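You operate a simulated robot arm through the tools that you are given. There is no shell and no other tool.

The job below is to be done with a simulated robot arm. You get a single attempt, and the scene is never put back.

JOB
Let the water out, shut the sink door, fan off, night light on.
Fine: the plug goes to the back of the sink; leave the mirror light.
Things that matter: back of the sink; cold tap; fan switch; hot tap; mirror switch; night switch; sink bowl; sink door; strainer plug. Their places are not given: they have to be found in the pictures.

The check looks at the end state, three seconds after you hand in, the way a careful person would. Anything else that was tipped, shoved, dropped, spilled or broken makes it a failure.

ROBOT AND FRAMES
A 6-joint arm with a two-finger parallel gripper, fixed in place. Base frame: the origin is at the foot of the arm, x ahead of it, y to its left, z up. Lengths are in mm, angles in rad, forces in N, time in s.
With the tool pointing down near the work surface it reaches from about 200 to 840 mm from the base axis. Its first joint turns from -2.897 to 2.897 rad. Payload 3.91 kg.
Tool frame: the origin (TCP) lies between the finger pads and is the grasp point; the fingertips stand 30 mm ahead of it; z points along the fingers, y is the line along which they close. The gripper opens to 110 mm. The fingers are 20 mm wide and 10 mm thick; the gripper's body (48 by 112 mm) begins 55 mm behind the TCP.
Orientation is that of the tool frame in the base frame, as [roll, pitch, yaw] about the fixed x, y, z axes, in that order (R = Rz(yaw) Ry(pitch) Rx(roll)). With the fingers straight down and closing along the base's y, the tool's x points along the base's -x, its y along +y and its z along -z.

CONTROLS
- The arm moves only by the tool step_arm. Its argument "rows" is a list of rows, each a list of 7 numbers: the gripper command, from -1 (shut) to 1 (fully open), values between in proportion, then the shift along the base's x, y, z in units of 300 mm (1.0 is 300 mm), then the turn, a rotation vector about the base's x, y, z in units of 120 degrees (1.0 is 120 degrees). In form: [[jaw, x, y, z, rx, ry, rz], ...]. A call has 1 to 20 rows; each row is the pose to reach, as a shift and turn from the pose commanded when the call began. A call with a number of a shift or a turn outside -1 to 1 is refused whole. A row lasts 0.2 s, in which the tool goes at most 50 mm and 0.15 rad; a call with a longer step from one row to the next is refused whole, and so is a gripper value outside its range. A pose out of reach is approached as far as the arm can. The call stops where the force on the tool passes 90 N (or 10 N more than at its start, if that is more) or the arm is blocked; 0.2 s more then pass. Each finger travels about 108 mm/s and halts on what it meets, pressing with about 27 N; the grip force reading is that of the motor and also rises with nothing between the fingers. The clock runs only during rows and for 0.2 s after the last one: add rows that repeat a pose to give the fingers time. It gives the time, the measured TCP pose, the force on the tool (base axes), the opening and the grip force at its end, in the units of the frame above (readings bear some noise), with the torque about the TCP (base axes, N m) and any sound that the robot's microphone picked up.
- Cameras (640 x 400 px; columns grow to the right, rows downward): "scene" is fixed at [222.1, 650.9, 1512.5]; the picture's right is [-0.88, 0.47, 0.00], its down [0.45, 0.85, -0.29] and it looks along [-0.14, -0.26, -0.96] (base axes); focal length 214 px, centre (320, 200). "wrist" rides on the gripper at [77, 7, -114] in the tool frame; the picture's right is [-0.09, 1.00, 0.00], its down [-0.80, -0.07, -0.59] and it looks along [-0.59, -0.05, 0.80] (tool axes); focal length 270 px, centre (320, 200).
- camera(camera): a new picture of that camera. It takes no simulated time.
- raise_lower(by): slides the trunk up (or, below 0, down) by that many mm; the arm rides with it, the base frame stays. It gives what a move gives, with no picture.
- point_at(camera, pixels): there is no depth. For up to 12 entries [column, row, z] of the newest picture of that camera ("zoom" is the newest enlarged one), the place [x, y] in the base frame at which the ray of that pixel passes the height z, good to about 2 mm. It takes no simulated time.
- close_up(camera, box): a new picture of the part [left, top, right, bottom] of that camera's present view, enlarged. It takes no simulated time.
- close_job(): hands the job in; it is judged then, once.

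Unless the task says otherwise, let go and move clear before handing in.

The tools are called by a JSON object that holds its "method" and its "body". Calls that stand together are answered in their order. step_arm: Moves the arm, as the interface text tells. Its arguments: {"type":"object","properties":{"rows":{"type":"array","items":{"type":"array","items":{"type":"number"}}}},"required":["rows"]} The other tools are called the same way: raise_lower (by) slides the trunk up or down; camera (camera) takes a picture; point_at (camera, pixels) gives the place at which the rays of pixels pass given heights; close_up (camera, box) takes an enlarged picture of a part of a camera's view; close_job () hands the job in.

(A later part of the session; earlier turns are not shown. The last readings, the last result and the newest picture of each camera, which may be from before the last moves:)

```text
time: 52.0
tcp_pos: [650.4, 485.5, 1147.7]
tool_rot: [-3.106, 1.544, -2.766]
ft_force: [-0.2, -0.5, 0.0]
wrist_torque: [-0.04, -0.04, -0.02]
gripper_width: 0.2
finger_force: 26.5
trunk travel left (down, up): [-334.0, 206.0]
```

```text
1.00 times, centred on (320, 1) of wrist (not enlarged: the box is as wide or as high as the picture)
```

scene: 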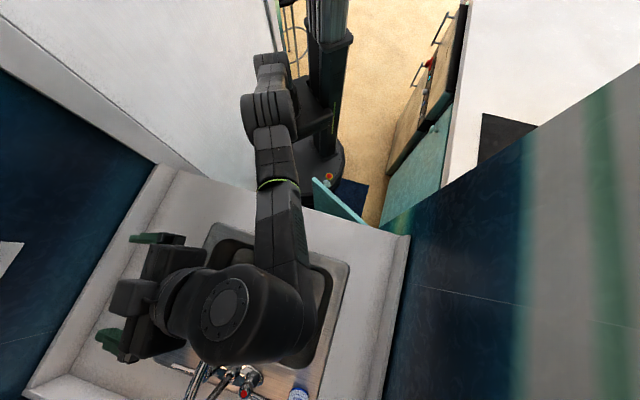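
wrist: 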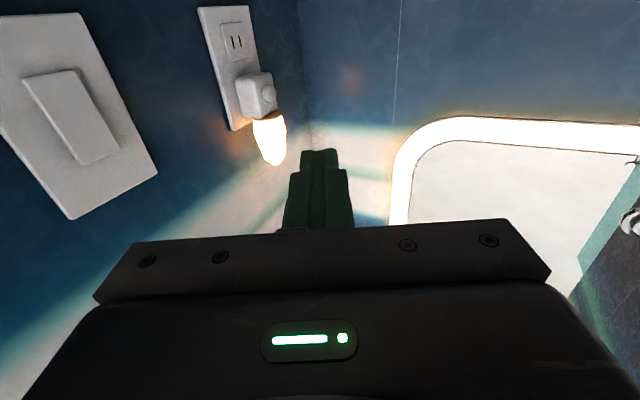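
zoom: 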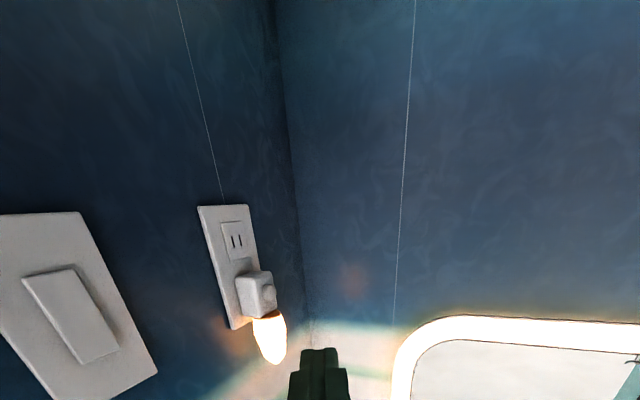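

Both switches are done. Now I turn the tool back down over the sink with the gripper open to examine the plug.

{"method": "step_arm", "body": {"rows": [[-1, -0.08, 0.02, 0, -0.0241, 0.0622, 0], [-1, -0.16, 0.04, 0, -0.0482, 0.1244, 0], [-1, -0.24, 0.06, 0, -0.0723, 0.1866, 0], [-1, -0.32, 0.08, 0, -0.0964, 0.2488, 0], [-1, -0.4, 0.1, 0, -0.1205, 0.311, 0], [-1, -0.48, 0.12, 0, -0.1446, 0.3732, 0], [-1, -0.56, 0.14, 0, -0.1687, 0.4354, 0], [-1, -0.64, 0.16, 0, -0.1928, 0.4976, 0], [-1, -0.72, 0.18, 0, -0.2169, 0.5598, 0], [-1, -0.8, 0.2, 0, -0.241, 0.622, 0], [-1, -0.88, 0.22, 0, -0.2651, 0.6842, 0]]}}

{"method": "step_arm", "body": {"rows": [[0, 0, 0, 0, 0, 0, 0.065], [0.3, 0, 0, 0, 0, 0, 0.13], [0.3, 0, 0, 0, 0, 0, 0.2]]}}

{"method": "camera", "body": {"camera": "wrist"}}

{"method": "camera", "body": {"camera": "scene"}}

```text
time: 54.4
tcp_pos: [386.3, 546.9, 1142.6]
tool_rot: [-3.114, 0.007, -2.772]
ft_force: [-0.1, 0.0, 0.4]
wrist_torque: [0.04, -0.01, 0.02]
gripper_width: 0.0
finger_force: 27.1
out of reach, approached as far as the arm can: row 11
trunk travel left (down, up): [-334.0, 206.0]
```

```text
time: 55.2
tcp_pos: [387.0, 546.0, 1142.3]
tool_rot: [-3.114, 0.005, -2.35]
ft_force: [0.4, 0.6, 0.2]
wrist_torque: [0.0, -0.01, -0.02]
gripper_width: 71.5
finger_force: 0.0
trunk travel left (down, up): [-334.0, 206.0]
```

```text
taken
```

wrist: 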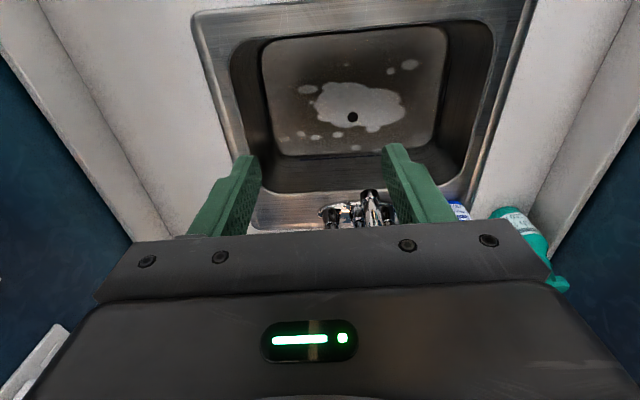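

```text
taken
```

scene: 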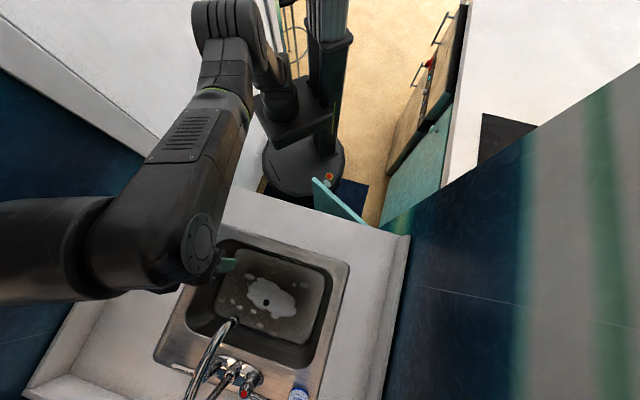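

The plug's dark knob is at wrist (352,117). Zooming to see its shape.

{"method": "close_up", "body": {"camera": "wrist", "box": [290, 75, 420, 155]}}

{"method": "close_up", "body": {"camera": "scene", "box": [245, 285, 290, 315]}}

{"method": "point_at", "body": {"camera": "wrist", "pixels": [[352, 117, 680], [352, 117, 700], [352, 117, 720], [262, 40, 650], [435, 30, 650]]}}

{"method": "point_at", "body": {"camera": "scene", "pixels": [[265.5, 302, 660], [265.5, 302, 680], [265.5, 302, 700], [265.5, 302, 720]]}}

```text
4.92 times, centred on (355, 115) of wrist
```

zoom: 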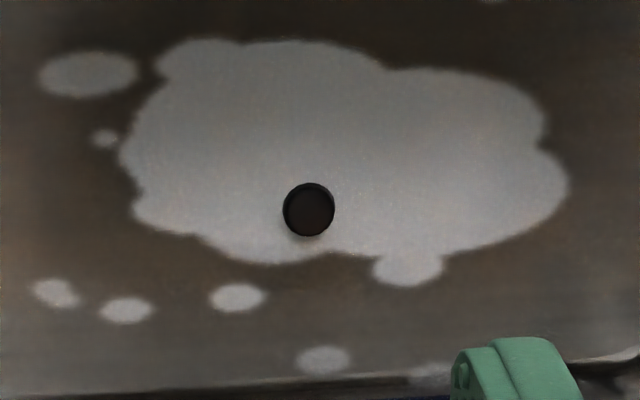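

```text
13.33 times, centred on (268, 300) of scene
```

zoom: 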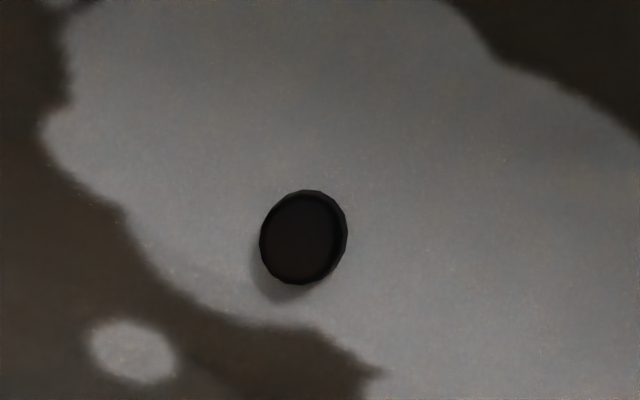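

```text
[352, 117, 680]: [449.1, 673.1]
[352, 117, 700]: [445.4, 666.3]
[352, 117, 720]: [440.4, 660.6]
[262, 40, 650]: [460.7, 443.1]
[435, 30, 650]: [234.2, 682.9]
```

```text
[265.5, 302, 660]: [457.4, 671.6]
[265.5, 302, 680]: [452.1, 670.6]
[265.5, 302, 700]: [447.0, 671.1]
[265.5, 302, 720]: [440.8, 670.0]
```

The knob is about 25 mm across at (449,671,~685), poking out of murky water. The faucet spout end may hang right above it, so I'll triangulate the spout.

{"method": "close_up", "body": {"camera": "wrist", "box": [300, 170, 420, 240]}}

{"method": "close_up", "body": {"camera": "scene", "box": [170, 300, 270, 400]}}

```text
5.33 times, centred on (360, 205) of wrist
```

zoom: 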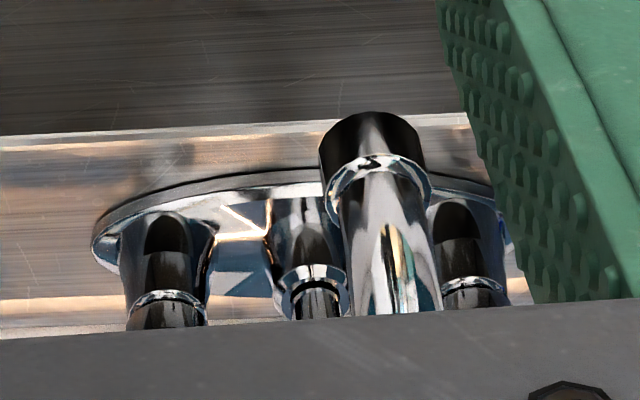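

```text
4.00 times, centred on (220, 350) of scene
```

zoom: 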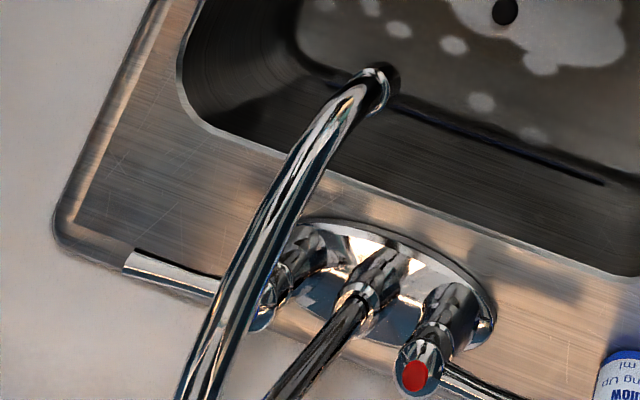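

Spout end: scene (236,319) and wrist (369,192). Triangulating.

{"method": "point_at", "body": {"camera": "wrist", "pixels": [[369, 192, 900], [369, 192, 950], [369, 192, 1000], [356, 202, 815], [337, 212, 815], [391, 212, 815], [300, 200, 805], [300, 193, 805]]}}

{"method": "point_at", "body": {"camera": "scene", "pixels": [[236.3, 318.8, 900], [236.3, 318.8, 950], [236.3, 318.8, 1000], [192, 349, 805], [255, 343, 805], [165, 362, 805], [315, 385, 805], [241, 392, 850], [285, 362, 805], [300, 365, 805]]}}

```text
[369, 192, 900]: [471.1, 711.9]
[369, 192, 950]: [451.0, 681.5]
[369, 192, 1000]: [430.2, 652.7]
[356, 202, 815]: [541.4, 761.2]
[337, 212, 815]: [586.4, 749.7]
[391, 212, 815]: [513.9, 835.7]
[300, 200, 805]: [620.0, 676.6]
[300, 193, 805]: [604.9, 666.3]
```

```text
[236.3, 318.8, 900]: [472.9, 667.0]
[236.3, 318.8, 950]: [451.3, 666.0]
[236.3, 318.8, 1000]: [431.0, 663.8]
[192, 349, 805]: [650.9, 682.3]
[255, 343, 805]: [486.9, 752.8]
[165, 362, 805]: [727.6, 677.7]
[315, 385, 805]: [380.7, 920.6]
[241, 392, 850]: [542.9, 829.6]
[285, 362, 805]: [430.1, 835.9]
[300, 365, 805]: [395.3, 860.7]
```

The spout outlet is at about (440,665,978), directly above the plug, so I'll approach with the tool tilted ~35° from the front. First I measure the back ledge and the cold lever.

{"method": "point_at", "body": {"camera": "scene", "pixels": [[222.5, 342.5, 805], [295, 368.75, 805], [171, 365.5, 850], [171, 365.5, 880], [193.75, 372.5, 870], [184, 328, 805], [180, 345, 805], [200, 340, 805], [160, 350, 805], [178, 360, 805]]}}

{"method": "close_up", "body": {"camera": "scene", "box": [145, 310, 225, 390]}}

{"method": "close_up", "body": {"camera": "scene", "box": [200, 395, 360, 400]}}

```text
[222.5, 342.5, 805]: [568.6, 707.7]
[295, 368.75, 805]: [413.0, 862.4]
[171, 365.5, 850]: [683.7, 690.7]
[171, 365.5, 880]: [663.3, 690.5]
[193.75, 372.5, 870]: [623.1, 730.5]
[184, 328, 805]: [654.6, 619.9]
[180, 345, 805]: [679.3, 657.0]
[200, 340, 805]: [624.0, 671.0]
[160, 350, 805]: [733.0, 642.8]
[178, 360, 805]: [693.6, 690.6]
```

```text
5.00 times, centred on (185, 350) of scene
```

zoom: 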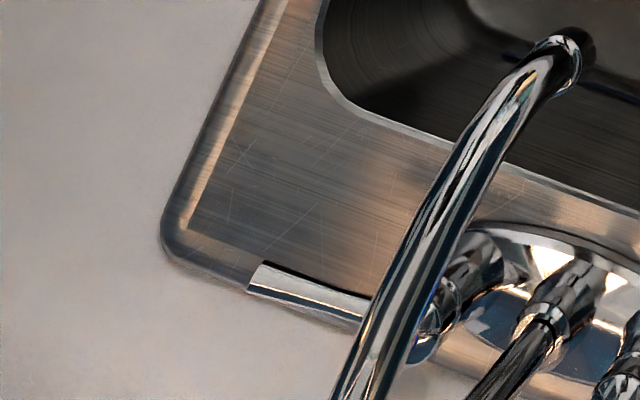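

```text
4.00 times, centred on (280, 398) of scene
```

zoom: 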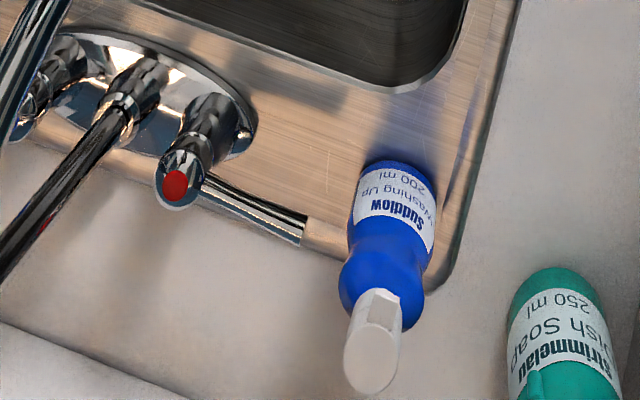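

The back ledge spans v≈902–1000 with the cold lever end near (u≈10, v≈965), so its free left part (u≈−25, v≈945) suits the plug. Now I tilt 35° and descend toward the front of the bowl.

{"method": "step_arm", "body": {"rows": [[0.3, -0.025, 0.01, -0.107, 0.0344, -0.0344, 0], [0.3, -0.05, 0.02, -0.214, 0.0688, -0.0688, 0], [0.3, -0.076, 0.029, -0.32, 0.1031, -0.1031, 0], [0.3, -0.1, 0.039, -0.427, 0.1375, -0.1375, 0], [0.3, -0.126, 0.048, -0.533, 0.1719, -0.1719, 0], [0.3, -0.152, 0.058, -0.64, 0.2063, -0.2063, 0], [0.3, -0.152, 0.058, -0.64, 0.2063, -0.2063, 0]]}}

{"method": "camera", "body": {"camera": "wrist"}}

{"method": "camera", "body": {"camera": "scene"}}

```text
time: 56.8
tcp_pos: [339.5, 564.4, 950.9]
tool_rot: [-3.111, 0.617, -2.353]
ft_force: [-0.5, -0.1, 0.1]
wrist_torque: [0.02, -0.03, -0.02]
gripper_width: 71.6
finger_force: 0.0
trunk travel left (down, up): [-334.0, 206.0]
```

```text
taken
```

wrist: 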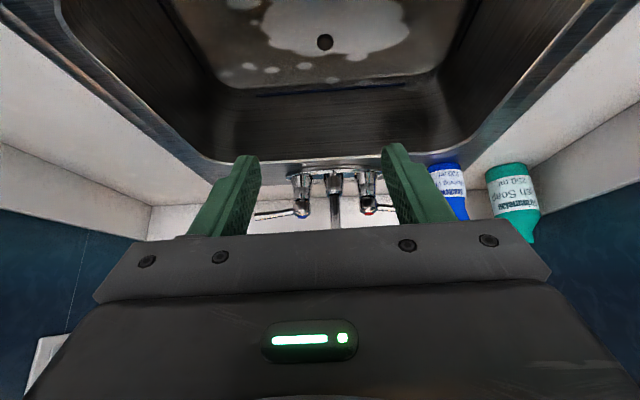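

```text
taken
```

scene: 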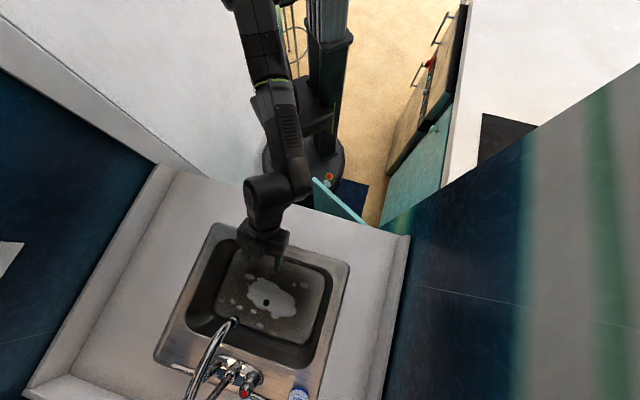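

Knob now at wrist (325,42); scene view shows the gripper clear of the spout. Refining the knob position and cold lever with this view.

{"method": "close_up", "body": {"camera": "wrist", "box": [280, 15, 370, 70]}}

{"method": "point_at", "body": {"camera": "wrist", "pixels": [[325, 41, 680], [325, 41, 690], [325, 41, 670], [256, 214, 860], [256, 214, 850], [256, 214, 870], [300, 205, 860]]}}

{"method": "close_up", "body": {"camera": "wrist", "box": [230, 150, 410, 240]}}

```text
7.11 times, centred on (325, 42) of wrist
```

zoom: 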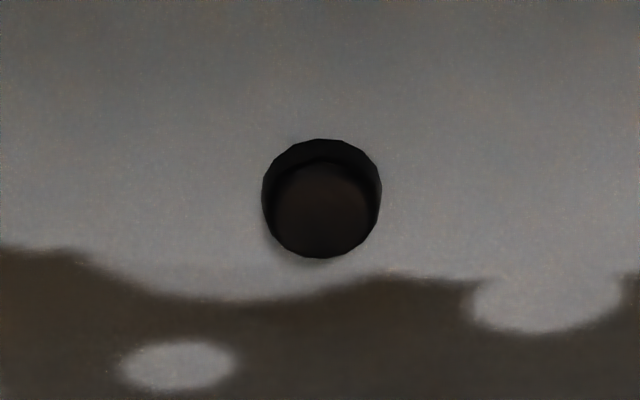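

```text
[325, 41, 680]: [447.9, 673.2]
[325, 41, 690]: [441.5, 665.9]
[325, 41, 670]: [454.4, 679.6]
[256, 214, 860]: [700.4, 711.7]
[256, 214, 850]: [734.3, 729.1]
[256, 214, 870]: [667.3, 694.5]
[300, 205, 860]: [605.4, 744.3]
```

```text
3.56 times, centred on (320, 195) of wrist
```

zoom: 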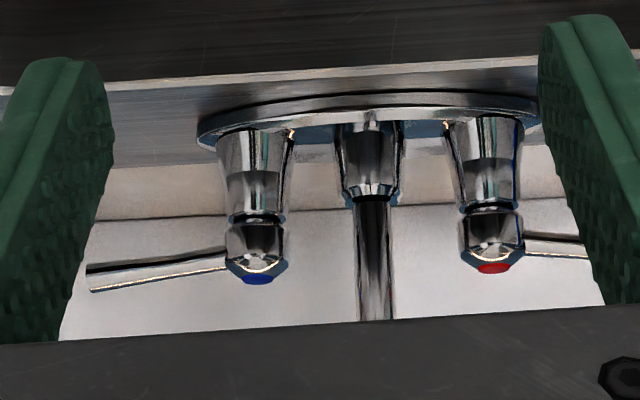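

The knob centre is about (447.5,672,683) and the cold lever end is near z≈876. My wrist camera hangs below the tilted tool, so I check the bowl's front wall clearance.

{"method": "point_at", "body": {"camera": "scene", "pixels": [[230.2, 239.6, 805], [327.4, 276.6, 805], [235, 249, 670], [323.6, 271.8, 670], [280, 259, 805], [282, 265, 670]]}}

{"method": "close_up", "body": {"camera": "scene", "box": [180, 215, 360, 335]}}

```text
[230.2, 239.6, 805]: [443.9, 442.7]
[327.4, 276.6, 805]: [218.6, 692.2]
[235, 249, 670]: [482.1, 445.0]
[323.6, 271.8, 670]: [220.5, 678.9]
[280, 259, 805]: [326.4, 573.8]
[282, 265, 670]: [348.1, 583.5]
```

```text
3.33 times, centred on (270, 275) of scene
```

zoom: 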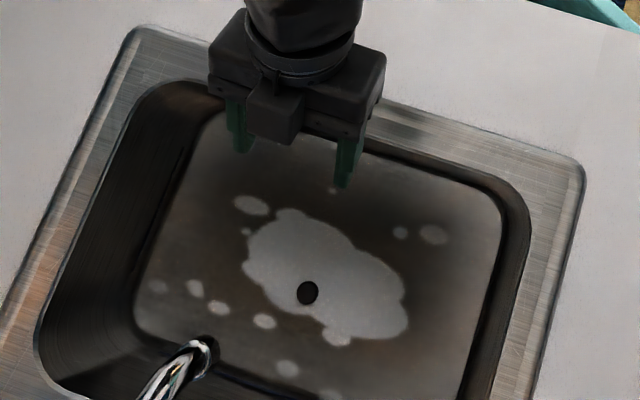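

The bowl front is at v≈636, so the camera would hit it; I'll roll the tool 180° about its axis so the camera is on the spout-free upper side. First half turn of 90°.

{"method": "step_arm", "body": {"rows": [[0.3, 0, 0, 0, 0.0277, 0.0277, -0.0558], [0.3, 0, 0, 0, 0.0554, 0.0554, -0.1117], [0.3, 0, 0, 0, 0.083, 0.083, -0.1675], [0.3, 0, 0, 0, 0.1107, 0.1107, -0.2233], [0.3, 0, 0, 0, 0.1384, 0.1384, -0.2791], [0.3, 0, 0, 0, 0.1661, 0.1661, -0.335], [0.3, 0, 0, 0, 0.1938, 0.1938, -0.3908], [0.3, 0, 0, 0, 0.2215, 0.2215, -0.4466], [0.3, 0, 0, 0, 0.2491, 0.2491, -0.5024], [0.3, 0, 0, 0, 0.2768, 0.2768, -0.5583], [0.3, 0, 0, 0, 0.3045, 0.3045, -0.6141]]}}

{"method": "step_arm", "body": {"rows": [[0.3, 0, 0, 0, 0.0277, 0.0277, -0.0558], [0.3, 0, 0, 0, 0.0554, 0.0554, -0.1117], [0.3, 0, 0, 0, 0.083, 0.083, -0.1675], [0.3, 0, 0, 0, 0.1107, 0.1107, -0.2233], [0.3, 0, 0, 0, 0.1384, 0.1384, -0.2791], [0.3, 0, 0, 0, 0.1661, 0.1661, -0.335], [0.3, 0, 0, 0, 0.1938, 0.1938, -0.3908], [0.3, 0, 0, 0, 0.2215, 0.2215, -0.4466], [0.3, 0, 0, 0, 0.2491, 0.2491, -0.5024], [0.3, 0, 0, 0, 0.2768, 0.2768, -0.5583], [0.3, 0, 0, 0, 0.3045, 0.3045, -0.6141]]}}

{"method": "camera", "body": {"camera": "wrist"}}

{"method": "close_up", "body": {"camera": "scene", "box": [180, 215, 360, 335]}}

```text
time: 59.2
tcp_pos: [340.1, 564.1, 950.4]
tool_rot: [2.561, 0.003, 2.354]
ft_force: [0.9, -1.0, 0.6]
wrist_torque: [0.02, -0.01, -0.01]
gripper_width: 71.4
finger_force: 0.1
trunk travel left (down, up): [-334.0, 206.0]
```

```text
time: 61.6
tcp_pos: [447.7, 475.2, 902.9]
tool_rot: [-3.009, -0.634, 0.883]
ft_force: [-1.0, 0.2, -0.5]
wrist_torque: [-0.01, 0.0, 0.01]
gripper_width: 71.1
finger_force: 0.0
out of reach, approached as far as the arm can: row 5, 6, 7, 8, 9, 10, 11
trunk travel left (down, up): [-334.0, 206.0]
```

```text
taken
```

wrist: 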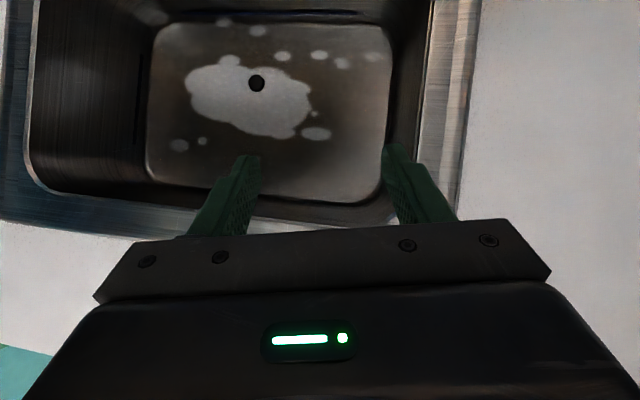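

```text
3.33 times, centred on (270, 275) of scene
```

zoom: 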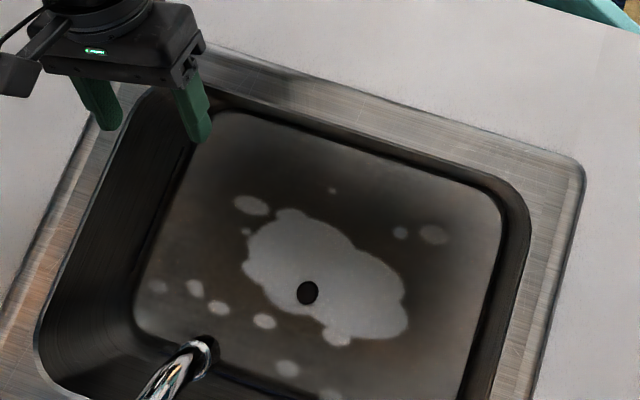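

The roll hit a joint limit but left the tool nearly flipped (yaw 0.88), safely in free space. I can use the flipped pose with lean azimuth ~62°, so I correct orientation and move to a point 180 mm back from the knob along the approach line.

{"method": "step_arm", "body": {"rows": [[0.3, -0.045, 0.08, -0.05, -0.0095, -0.0092, 0.0146], [0.3, -0.09, 0.159, -0.1, -0.0189, -0.0183, 0.0292], [0.3, -0.135, 0.239, -0.148, -0.0284, -0.0275, 0.0437], [0.3, -0.18, 0.318, -0.197, -0.0378, -0.0366, 0.0583], [0.3, -0.18, 0.318, -0.197, -0.0378, -0.0366, 0.0583]]}}

{"method": "camera", "body": {"camera": "wrist"}}

{"method": "camera", "body": {"camera": "scene"}}

```text
time: 62.8
tcp_pos: [416.8, 552.5, 838.5]
tool_rot: [-3.11, -0.616, 1.1]
ft_force: [0.7, -0.1, -0.2]
wrist_torque: [0.0, 0.02, -0.02]
gripper_width: 71.3
finger_force: 0.1
out of reach, approached as far as the arm can: row 1, 2, 3, 4, 5
trunk travel left (down, up): [-334.0, 206.0]
```

```text
taken
```

wrist: 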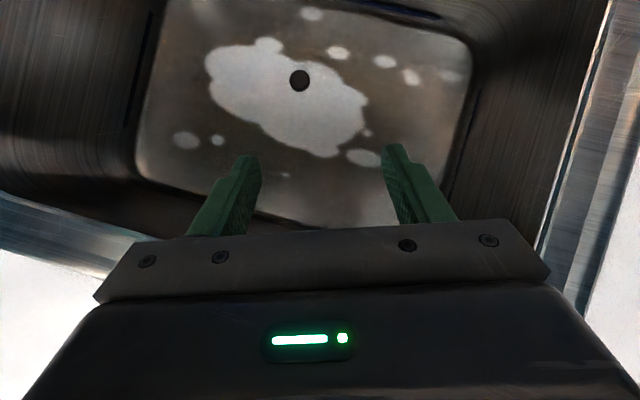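

```text
taken
```

scene: 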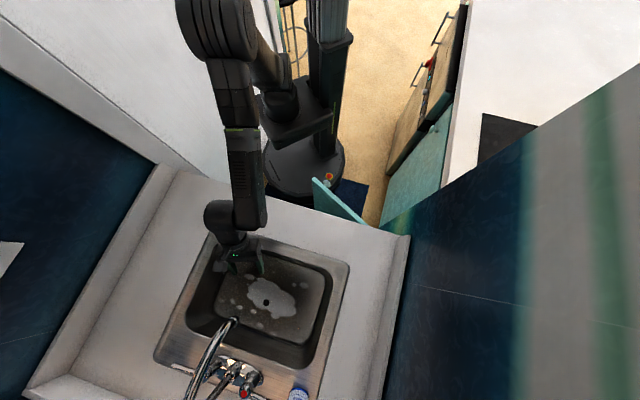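

Still slightly limited; a lean azimuth of 75° gives margin for the roll joint. I'll yaw a bit more here.

{"method": "step_arm", "body": {"rows": [[0.3, 0.001, 0.01, 0.006, -0.0017, -0.0033, 0.0306], [0.3, 0.002, 0.02, 0.012, -0.0033, -0.0067, 0.0611], [0.3, 0.003, 0.029, 0.018, -0.005, -0.01, 0.0917], [0.3, 0.003, 0.029, 0.018, -0.005, -0.01, 0.0917]]}}

{"method": "camera", "body": {"camera": "wrist"}}

```text
time: 63.8
tcp_pos: [419.1, 559.2, 845.8]
tool_rot: [3.113, -0.61, 1.293]
ft_force: [0.4, 0.5, -1.0]
wrist_torque: [0.02, 0.0, 0.02]
gripper_width: 71.4
finger_force: 0.2
trunk travel left (down, up): [-334.0, 206.0]
```

```text
taken
```

wrist: 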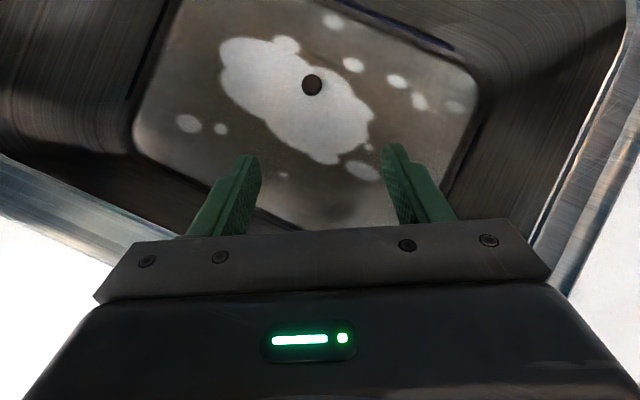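

Orientation good with no limit. Checking the knob ray at (312,84) in this view.

{"method": "point_at", "body": {"camera": "wrist", "pixels": [[312, 84, 670], [312, 84, 680], [312, 84, 690]]}}

{"method": "close_up", "body": {"camera": "wrist", "box": [280, 60, 345, 110]}}

```text
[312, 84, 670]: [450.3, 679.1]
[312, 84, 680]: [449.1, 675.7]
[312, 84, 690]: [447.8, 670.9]
```

```text
8.00 times, centred on (312, 85) of wrist
```

zoom: 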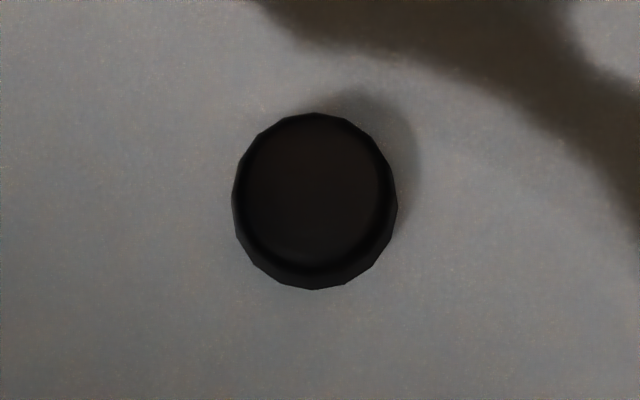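

Knob refined to (448.5,673,685). Descending along the approach axis to 40 mm short.

{"method": "step_arm", "body": {"rows": [[0.3, 0.0172, 0.067, -0.098, 0, 0, 0], [0.3, 0.0343, 0.134, -0.196, 0, 0, 0], [0.3, 0.0515, 0.201, -0.295, 0, 0, 0], [0.3, 0.0687, 0.268, -0.393, 0, 0, 0], [0.3, 0.0687, 0.268, -0.393, 0, 0, 0]]}}

{"method": "camera", "body": {"camera": "wrist"}}

{"method": "close_up", "body": {"camera": "scene", "box": [180, 215, 360, 335]}}

```text
time: 65.0
tcp_pos: [440.4, 641.8, 727.7]
tool_rot: [3.111, -0.609, 1.293]
ft_force: [0.9, -0.9, -1.2]
wrist_torque: [0.01, 0.01, 0.0]
gripper_width: 71.7
finger_force: 0.1
trunk travel left (down, up): [-334.0, 206.0]
```

```text
taken
```

wrist: 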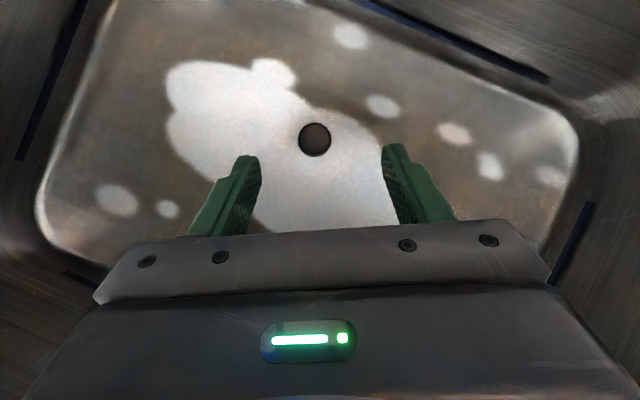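

```text
3.33 times, centred on (270, 275) of scene
```

zoom: 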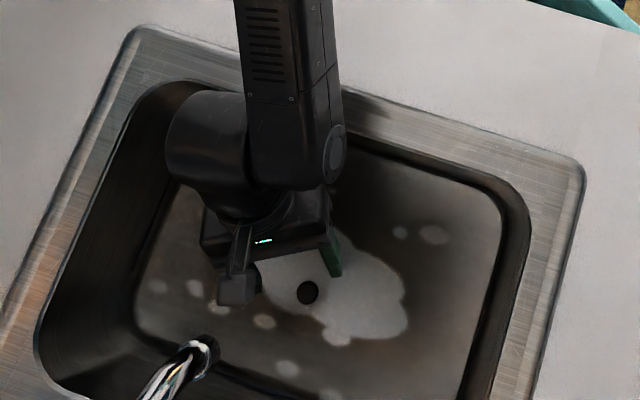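

Knob at (314,139), nicely between the fingers (centre 320). Ray check then the last descent.

{"method": "point_at", "body": {"camera": "wrist", "pixels": [[314, 138, 680], [314, 138, 685], [314, 138, 690]]}}

{"method": "close_up", "body": {"camera": "wrist", "box": [270, 100, 360, 170]}}

```text
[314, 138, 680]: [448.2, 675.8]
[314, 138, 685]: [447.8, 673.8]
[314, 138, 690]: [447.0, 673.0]
```

```text
5.71 times, centred on (315, 135) of wrist
```

zoom: 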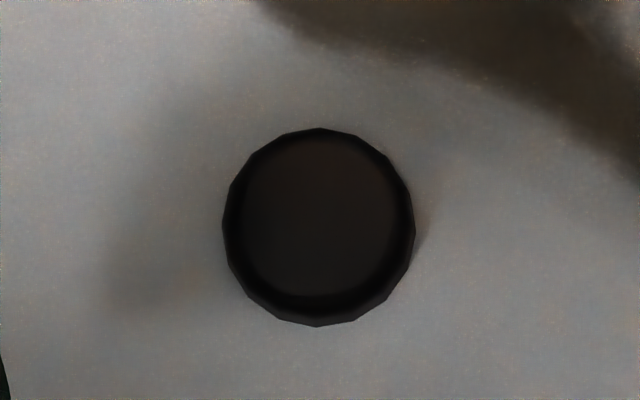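

Descending the last ~39 mm in 10 mm steps.

{"method": "step_arm", "body": {"rows": [[0.2, 0.00375, 0.0177, -0.0269, 0, 0, 0], [0.2, 0.0075, 0.0353, -0.0538, 0, 0, 0], [0.2, 0.0113, 0.053, -0.0808, 0, 0, 0], [0.2, 0.015, 0.0707, -0.1077, 0, 0, 0], [0.2, 0.015, 0.0707, -0.1077, 0, 0, 0]]}}

{"method": "camera", "body": {"camera": "wrist"}}

```text
time: 66.2
tcp_pos: [444.7, 662.0, 697.9]
tool_rot: [3.113, -0.614, 1.296]
ft_force: [-0.3, -0.2, 11.4]
wrist_torque: [0.2, 0.32, 0.02]
gripper_width: 65.8
finger_force: 0.0
trunk travel left (down, up): [-334.0, 206.0]
```

```text
taken
```

wrist: 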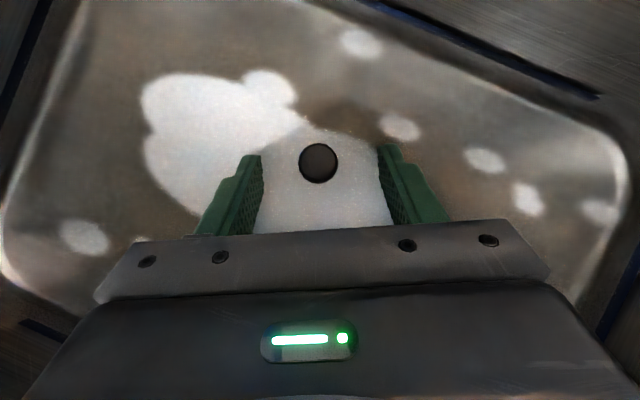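

The tips touch the bottom (11 N), so the floor/flange is at about z≈668. I'll lift 3 mm and close on the knob.

{"method": "step_arm", "body": {"rows": [[0.2, 0, 0, 0.01, 0, 0, 0], [0.0, 0, 0, 0.01, 0, 0, 0], [-0.4, 0, 0, 0.01, 0, 0, 0], [-0.8, 0, 0, 0.01, 0, 0, 0], [-1, 0, 0, 0.01, 0, 0, 0], [-1, 0, 0, 0.01, 0, 0, 0], [-1, 0, 0, 0.01, 0, 0, 0]]}}

{"method": "camera", "body": {"camera": "wrist"}}

```text
time: 67.8
tcp_pos: [444.9, 661.7, 697.9]
tool_rot: [3.113, -0.61, 1.293]
ft_force: [-0.7, 0.2, -0.4]
wrist_torque: [-0.01, 0.01, -0.01]
gripper_width: 22.7
finger_force: 27.5
trunk travel left (down, up): [-334.0, 206.0]
```

```text
taken
```

wrist: 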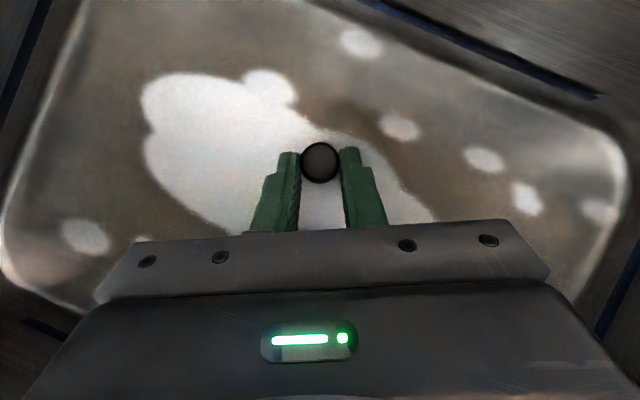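

The knob is gripped (22.7 mm). I'll lift straight up slowly by 60 mm and check.

{"method": "step_arm", "body": {"rows": [[-1, 0, 0, 0.02, 0, 0, 0], [-1, 0, 0, 0.05, 0, 0, 0], [-1, 0, 0, 0.1, 0, 0, 0], [-1, 0, 0, 0.15, 0, 0, 0], [-1, 0, 0, 0.2, 0, 0, 0]]}}

{"method": "camera", "body": {"camera": "wrist"}}

{"method": "close_up", "body": {"camera": "scene", "box": [180, 215, 360, 335]}}

```text
time: 69.0
tcp_pos: [444.3, 661.1, 759.6]
tool_rot: [3.115, -0.609, 1.294]
ft_force: [0.9, -0.5, -0.2]
wrist_torque: [0.01, 0.04, -0.01]
gripper_width: 21.9
finger_force: 27.1
trunk travel left (down, up): [-334.0, 206.0]
```

```text
taken
```

wrist: 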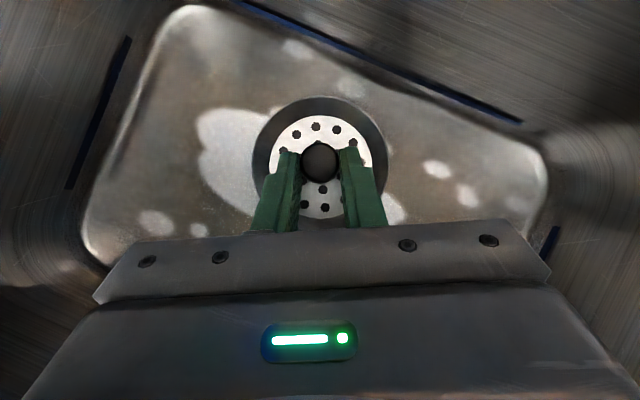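

```text
3.33 times, centred on (270, 275) of scene
```

zoom: 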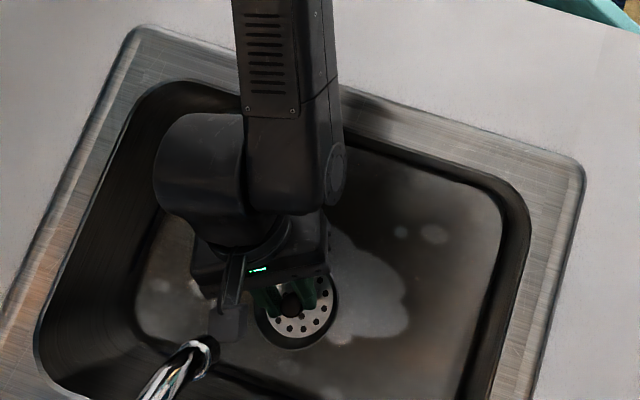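

The strainer plug came out cleanly; the water is draining. I'll shift it forward-left inside the bowl to get clear of the spout before lifting further.

{"method": "step_arm", "body": {"rows": [[-1, 0.024, -0.094, 0, 0, 0, 0], [-1, 0.047, -0.188, 0, 0, 0, 0], [-1, 0.07, -0.283, 0, 0, 0, 0], [-1, 0.094, -0.377, 0, 0, 0, 0], [-1, 0.094, -0.377, 0.1, 0, 0, 0], [-1, 0.094, -0.377, 0.2, 0, 0, 0], [-1, 0.094, -0.377, 0.3, 0, 0, 0], [-1, 0.094, -0.377, 0.4, 0, 0, 0], [-1, 0.094, -0.377, 0.5, 0, 0, 0], [-1, 0.094, -0.377, 0.6, 0, 0, 0]]}}

{"method": "camera", "body": {"camera": "wrist"}}

{"method": "camera", "body": {"camera": "scene"}}

{"method": "close_up", "body": {"camera": "scene", "box": [180, 215, 360, 335]}}

```text
time: 71.2
tcp_pos: [472.1, 547.1, 939.4]
tool_rot: [3.115, -0.607, 1.294]
ft_force: [-0.6, 0.1, -1.1]
wrist_torque: [-0.02, 0.01, -0.02]
gripper_width: 22.2
finger_force: 26.5
trunk travel left (down, up): [-334.0, 206.0]
```

```text
taken
```

wrist: 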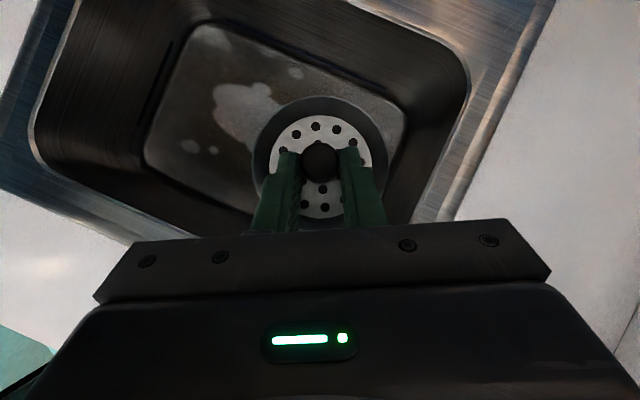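

```text
taken
```

scene: 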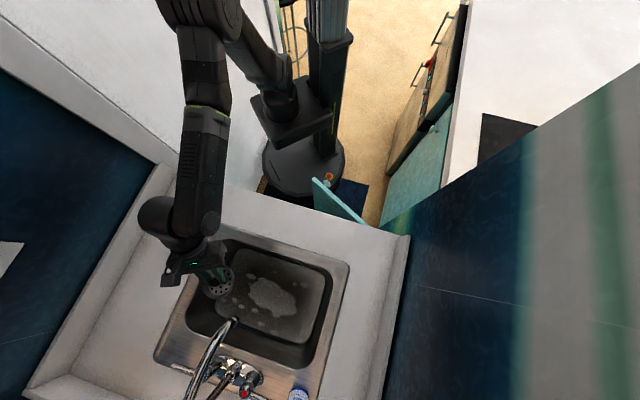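

```text
3.33 times, centred on (270, 275) of scene
```

zoom: 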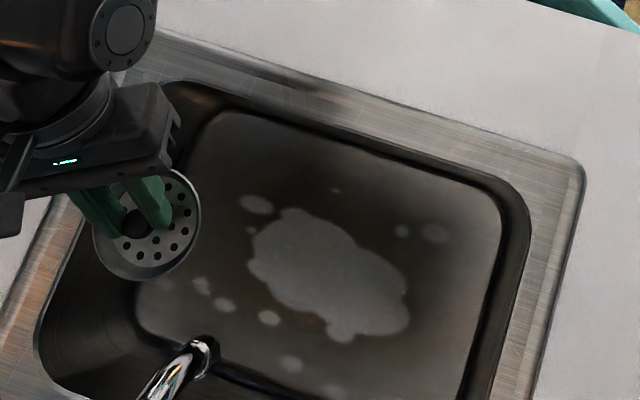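

The plug is a ~82 mm strainer cup, held well; the bowl is draining. To get more reach for the back ledge I'll raise the trunk by 150 mm.

{"method": "raise_lower", "body": {"by": 150}}

{"method": "camera", "body": {"camera": "scene"}}

```text
time: 73.0
tcp_pos: [472.6, 548.2, 1088.4]
tool_rot: [3.113, -0.609, 1.292]
ft_force: [-0.2, -0.8, -0.7]
wrist_torque: [-0.01, 0.02, 0.0]
gripper_width: 22.3
finger_force: 27.2
trunk travel left (down, up): [-484.0, 56.0]
```

```text
taken
```

scene: 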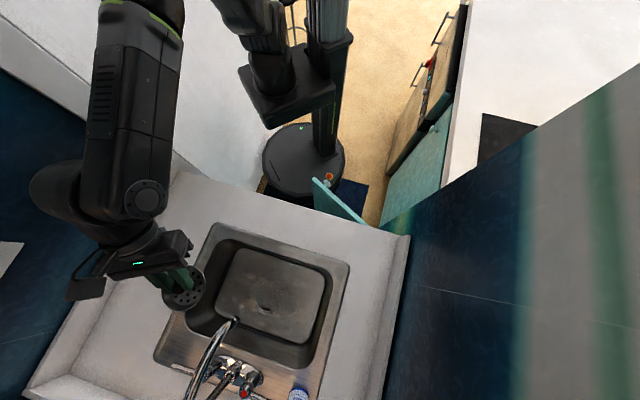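

The bowl has drained (drain visible at (265,305)). Now I carry the plug over to hover above the left part of the back ledge.

{"method": "step_arm", "body": {"rows": [[-1, 0.1, 0.03, -0.05, 0, 0, -0.0167], [-1, 0.215, 0.085, -0.12, 0, 0, -0.0333], [-1, 0.33, 0.145, -0.19, 0, 0, -0.05], [-1, 0.45, 0.205, -0.27, 0, 0, -0.0667], [-1, 0.57, 0.265, -0.35, 0, 0, -0.0833], [-1, 0.686, 0.323, -0.43, 0, 0, -0.1], [-1, 0.686, 0.323, -0.43, 0, 0, -0.1]]}}

{"method": "camera", "body": {"camera": "wrist"}}

{"method": "camera", "body": {"camera": "scene"}}

{"method": "close_up", "body": {"camera": "scene", "box": [110, 280, 270, 400]}}

```text
time: 74.5
tcp_pos: [678.4, 644.5, 960.2]
tool_rot: [3.113, -0.608, 1.085]
ft_force: [-0.4, 0.9, -1.0]
wrist_torque: [-0.03, -0.01, 0.01]
gripper_width: 22.1
finger_force: 27.0
trunk travel left (down, up): [-484.0, 56.0]
```

```text
taken
```

wrist: 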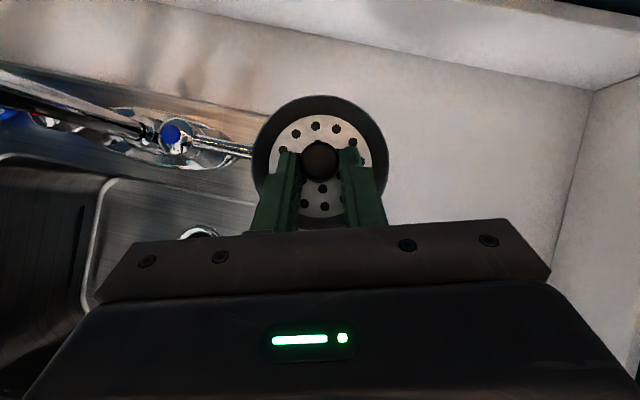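

```text
taken
```

scene: 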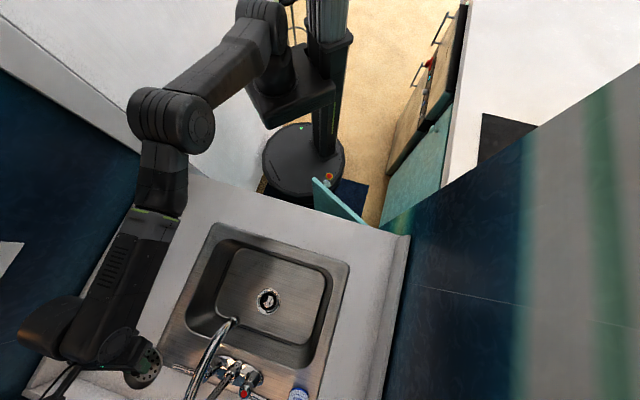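

```text
3.33 times, centred on (190, 340) of scene
```

zoom: 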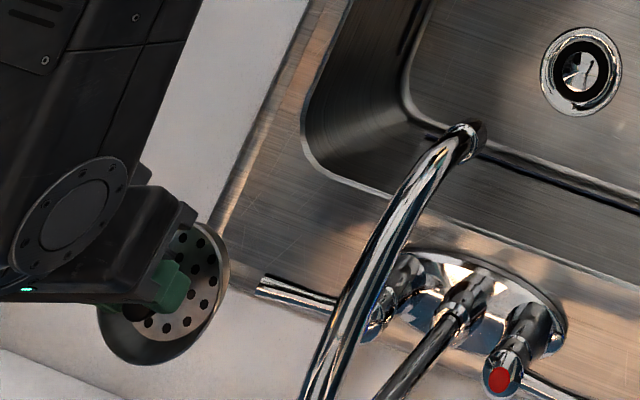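

The sink is empty. The cold lever's end sits close to the plug's rim on the left at wrist (250,153); I'll measure it and the steel boundary before lowering.

{"method": "point_at", "body": {"camera": "wrist", "pixels": [[250, 152, 876], [250, 158, 870], [170, 132, 876], [200, 105, 805], [100, 85, 805], [92, 250, 805], [108, 180, 805], [388, 160, 930], [252, 160, 930], [320, 97, 930]]}}

{"method": "close_up", "body": {"camera": "wrist", "box": [60, 60, 400, 250]}}

```text
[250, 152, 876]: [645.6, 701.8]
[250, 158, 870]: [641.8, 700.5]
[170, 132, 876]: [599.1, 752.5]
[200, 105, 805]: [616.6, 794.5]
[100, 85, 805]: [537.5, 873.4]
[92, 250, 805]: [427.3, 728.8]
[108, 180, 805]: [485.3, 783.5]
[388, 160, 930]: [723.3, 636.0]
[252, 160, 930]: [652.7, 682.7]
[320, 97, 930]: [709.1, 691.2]
```

```text
1.88 times, centred on (230, 155) of wrist
```

zoom: 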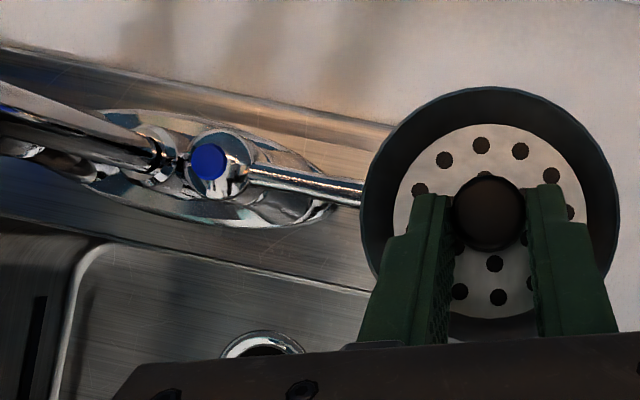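

The visible lever part runs along v≈953 and the plug is ~84 mm wide. I'll shift to u≈−26, v≈934 for clearance and lower partway.

{"method": "step_arm", "body": {"rows": [[-1, -0.022, -0.046, 0, 0, 0, 0], [-1, -0.022, -0.046, -0.06, 0, 0, 0], [-1, -0.022, -0.046, -0.12, 0, 0, 0], [-1, -0.022, -0.046, -0.18, 0, 0, 0], [-1, -0.022, -0.046, -0.18, 0, 0, 0]]}}

{"method": "camera", "body": {"camera": "wrist"}}

{"method": "close_up", "body": {"camera": "scene", "box": [110, 280, 270, 400]}}

```text
time: 75.8
tcp_pos: [671.5, 630.0, 905.3]
tool_rot: [3.113, -0.607, 1.083]
ft_force: [-0.8, 0.2, -0.3]
wrist_torque: [-0.04, -0.02, 0.0]
gripper_width: 22.2
finger_force: 26.7
trunk travel left (down, up): [-484.0, 56.0]
```

```text
taken
```

wrist: 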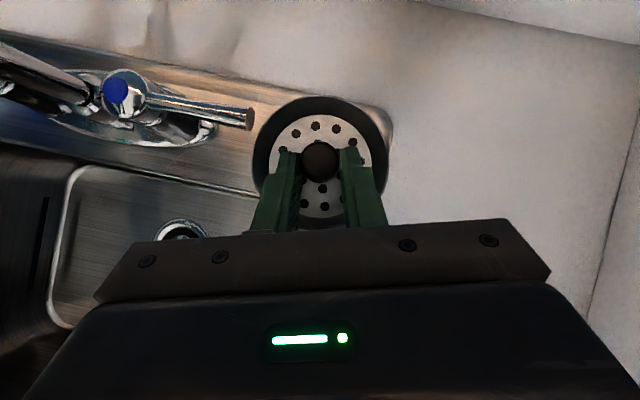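

```text
3.33 times, centred on (190, 340) of scene
```

zoom: 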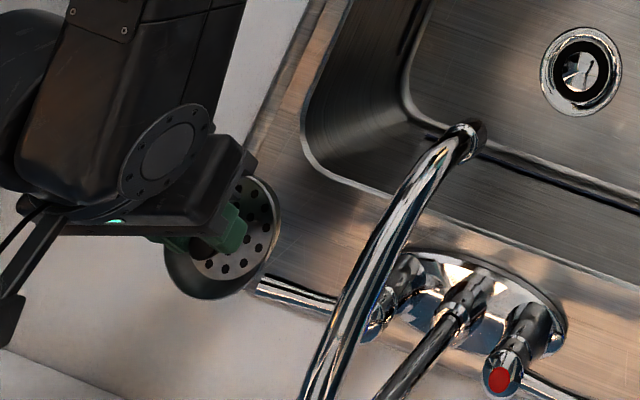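

The lever end at (252,118) clears the rim by ~9 mm, and the steel corner is visible at (390,115). I'll lower further in small steps.

{"method": "step_arm", "body": {"rows": [[-1, 0, 0, -0.02, 0, 0, 0], [-1, 0, 0, -0.04, 0, 0, 0], [-1, 0, 0, -0.06, 0, 0, 0], [-1, 0, 0, -0.08, 0, 0, 0], [-1, 0, 0, -0.09, 0, 0, 0]]}}

{"method": "camera", "body": {"camera": "wrist"}}

{"method": "close_up", "body": {"camera": "scene", "box": [130, 310, 210, 380]}}

```text
time: 77.0
tcp_pos: [671.7, 630.1, 879.6]
tool_rot: [3.111, -0.61, 1.083]
ft_force: [-0.2, 0.4, 0.1]
wrist_torque: [0.0, 0.01, 0.02]
gripper_width: 21.9
finger_force: 27.2
trunk travel left (down, up): [-484.0, 56.0]
```

```text
taken
```

wrist: 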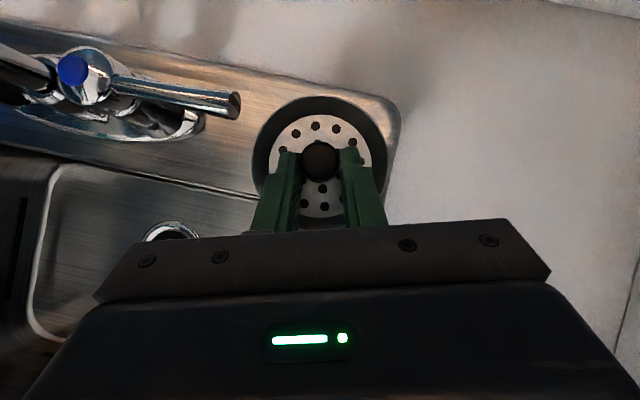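

```text
5.71 times, centred on (170, 345) of scene
```

zoom: 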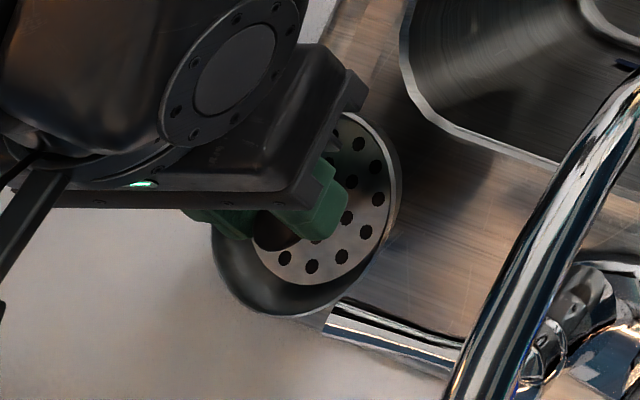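

Good clearance; I nudge 5 mm toward +u to be fully on the steel and lower by 20 mm more.

{"method": "step_arm", "body": {"rows": [[-1, -0.0118, 0.0118, -0.0167, 0, 0, 0], [-1, -0.0118, 0.0118, -0.0333, 0, 0, 0], [-1, -0.0118, 0.0118, -0.05, 0, 0, 0], [-1, -0.0118, 0.0118, -0.0667, 0, 0, 0]]}}

{"method": "camera", "body": {"camera": "wrist"}}

{"method": "close_up", "body": {"camera": "scene", "box": [130, 310, 210, 380]}}

```text
time: 78.0
tcp_pos: [668.5, 633.2, 858.7]
tool_rot: [3.112, -0.608, 1.083]
ft_force: [0.1, 0.3, -0.2]
wrist_torque: [-0.03, 0.02, 0.03]
gripper_width: 22.0
finger_force: 26.9
trunk travel left (down, up): [-484.0, 56.0]
```

```text
taken
```

wrist: 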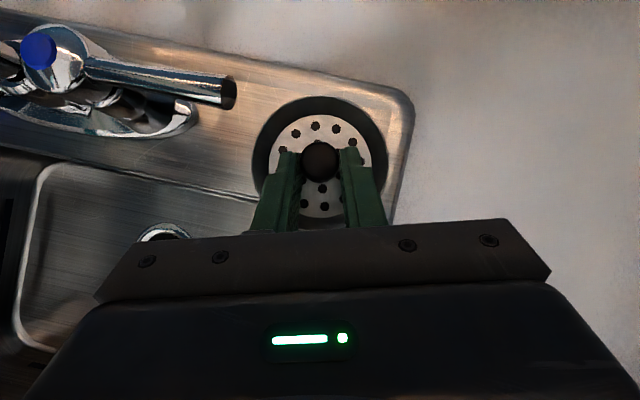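

```text
5.71 times, centred on (170, 345) of scene
```

zoom: 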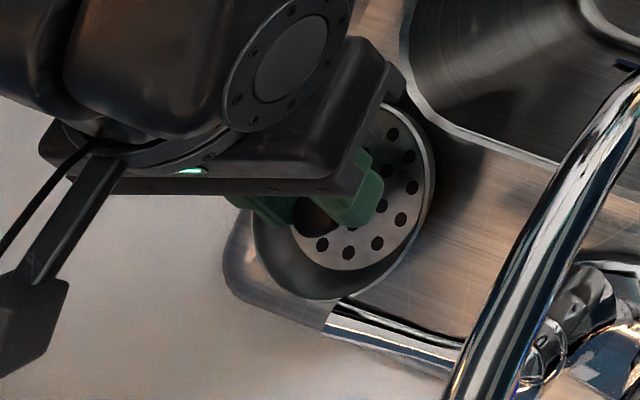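

The plug is entirely over the steel ledge. Lowering further in 4 mm steps.

{"method": "step_arm", "body": {"rows": [[-1, 0, 0, -0.0133, 0, 0, 0], [-1, 0, 0, -0.0267, 0, 0, 0], [-1, 0, 0, -0.04, 0, 0, 0]]}}

```text
time: 78.8
tcp_pos: [668.9, 633.8, 849.9]
tool_rot: [3.111, -0.612, 1.086]
ft_force: [-0.7, -0.6, 7.3]
wrist_torque: [-0.15, -0.13, 0.02]
gripper_width: 22.2
finger_force: 27.3
trunk travel left (down, up): [-484.0, 56.0]
```

Contact: 7 N, the plug rests on the ledge. I'll open the fingers gently to ~50 mm.

{"method": "step_arm", "body": {"rows": [[-0.5, 0, 0, 0, 0, 0, 0], [-0.3, 0, 0, 0, 0, 0, 0], [-0.1, 0, 0, 0, 0, 0, 0], [-0.1, 0, 0, 0, 0, 0, 0]]}}

{"method": "camera", "body": {"camera": "wrist"}}

```text
time: 79.8
tcp_pos: [668.6, 633.7, 846.9]
tool_rot: [3.112, -0.608, 1.083]
ft_force: [0.1, -0.3, -1.0]
wrist_torque: [-0.01, -0.03, 0.03]
gripper_width: 49.5
finger_force: 0.1
trunk travel left (down, up): [-484.0, 56.0]
```

```text
taken
```

wrist: 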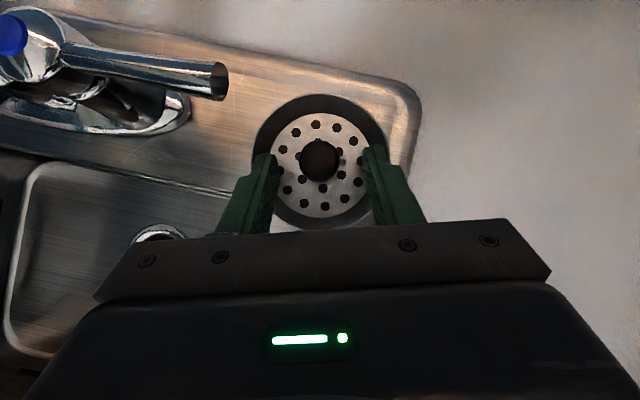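

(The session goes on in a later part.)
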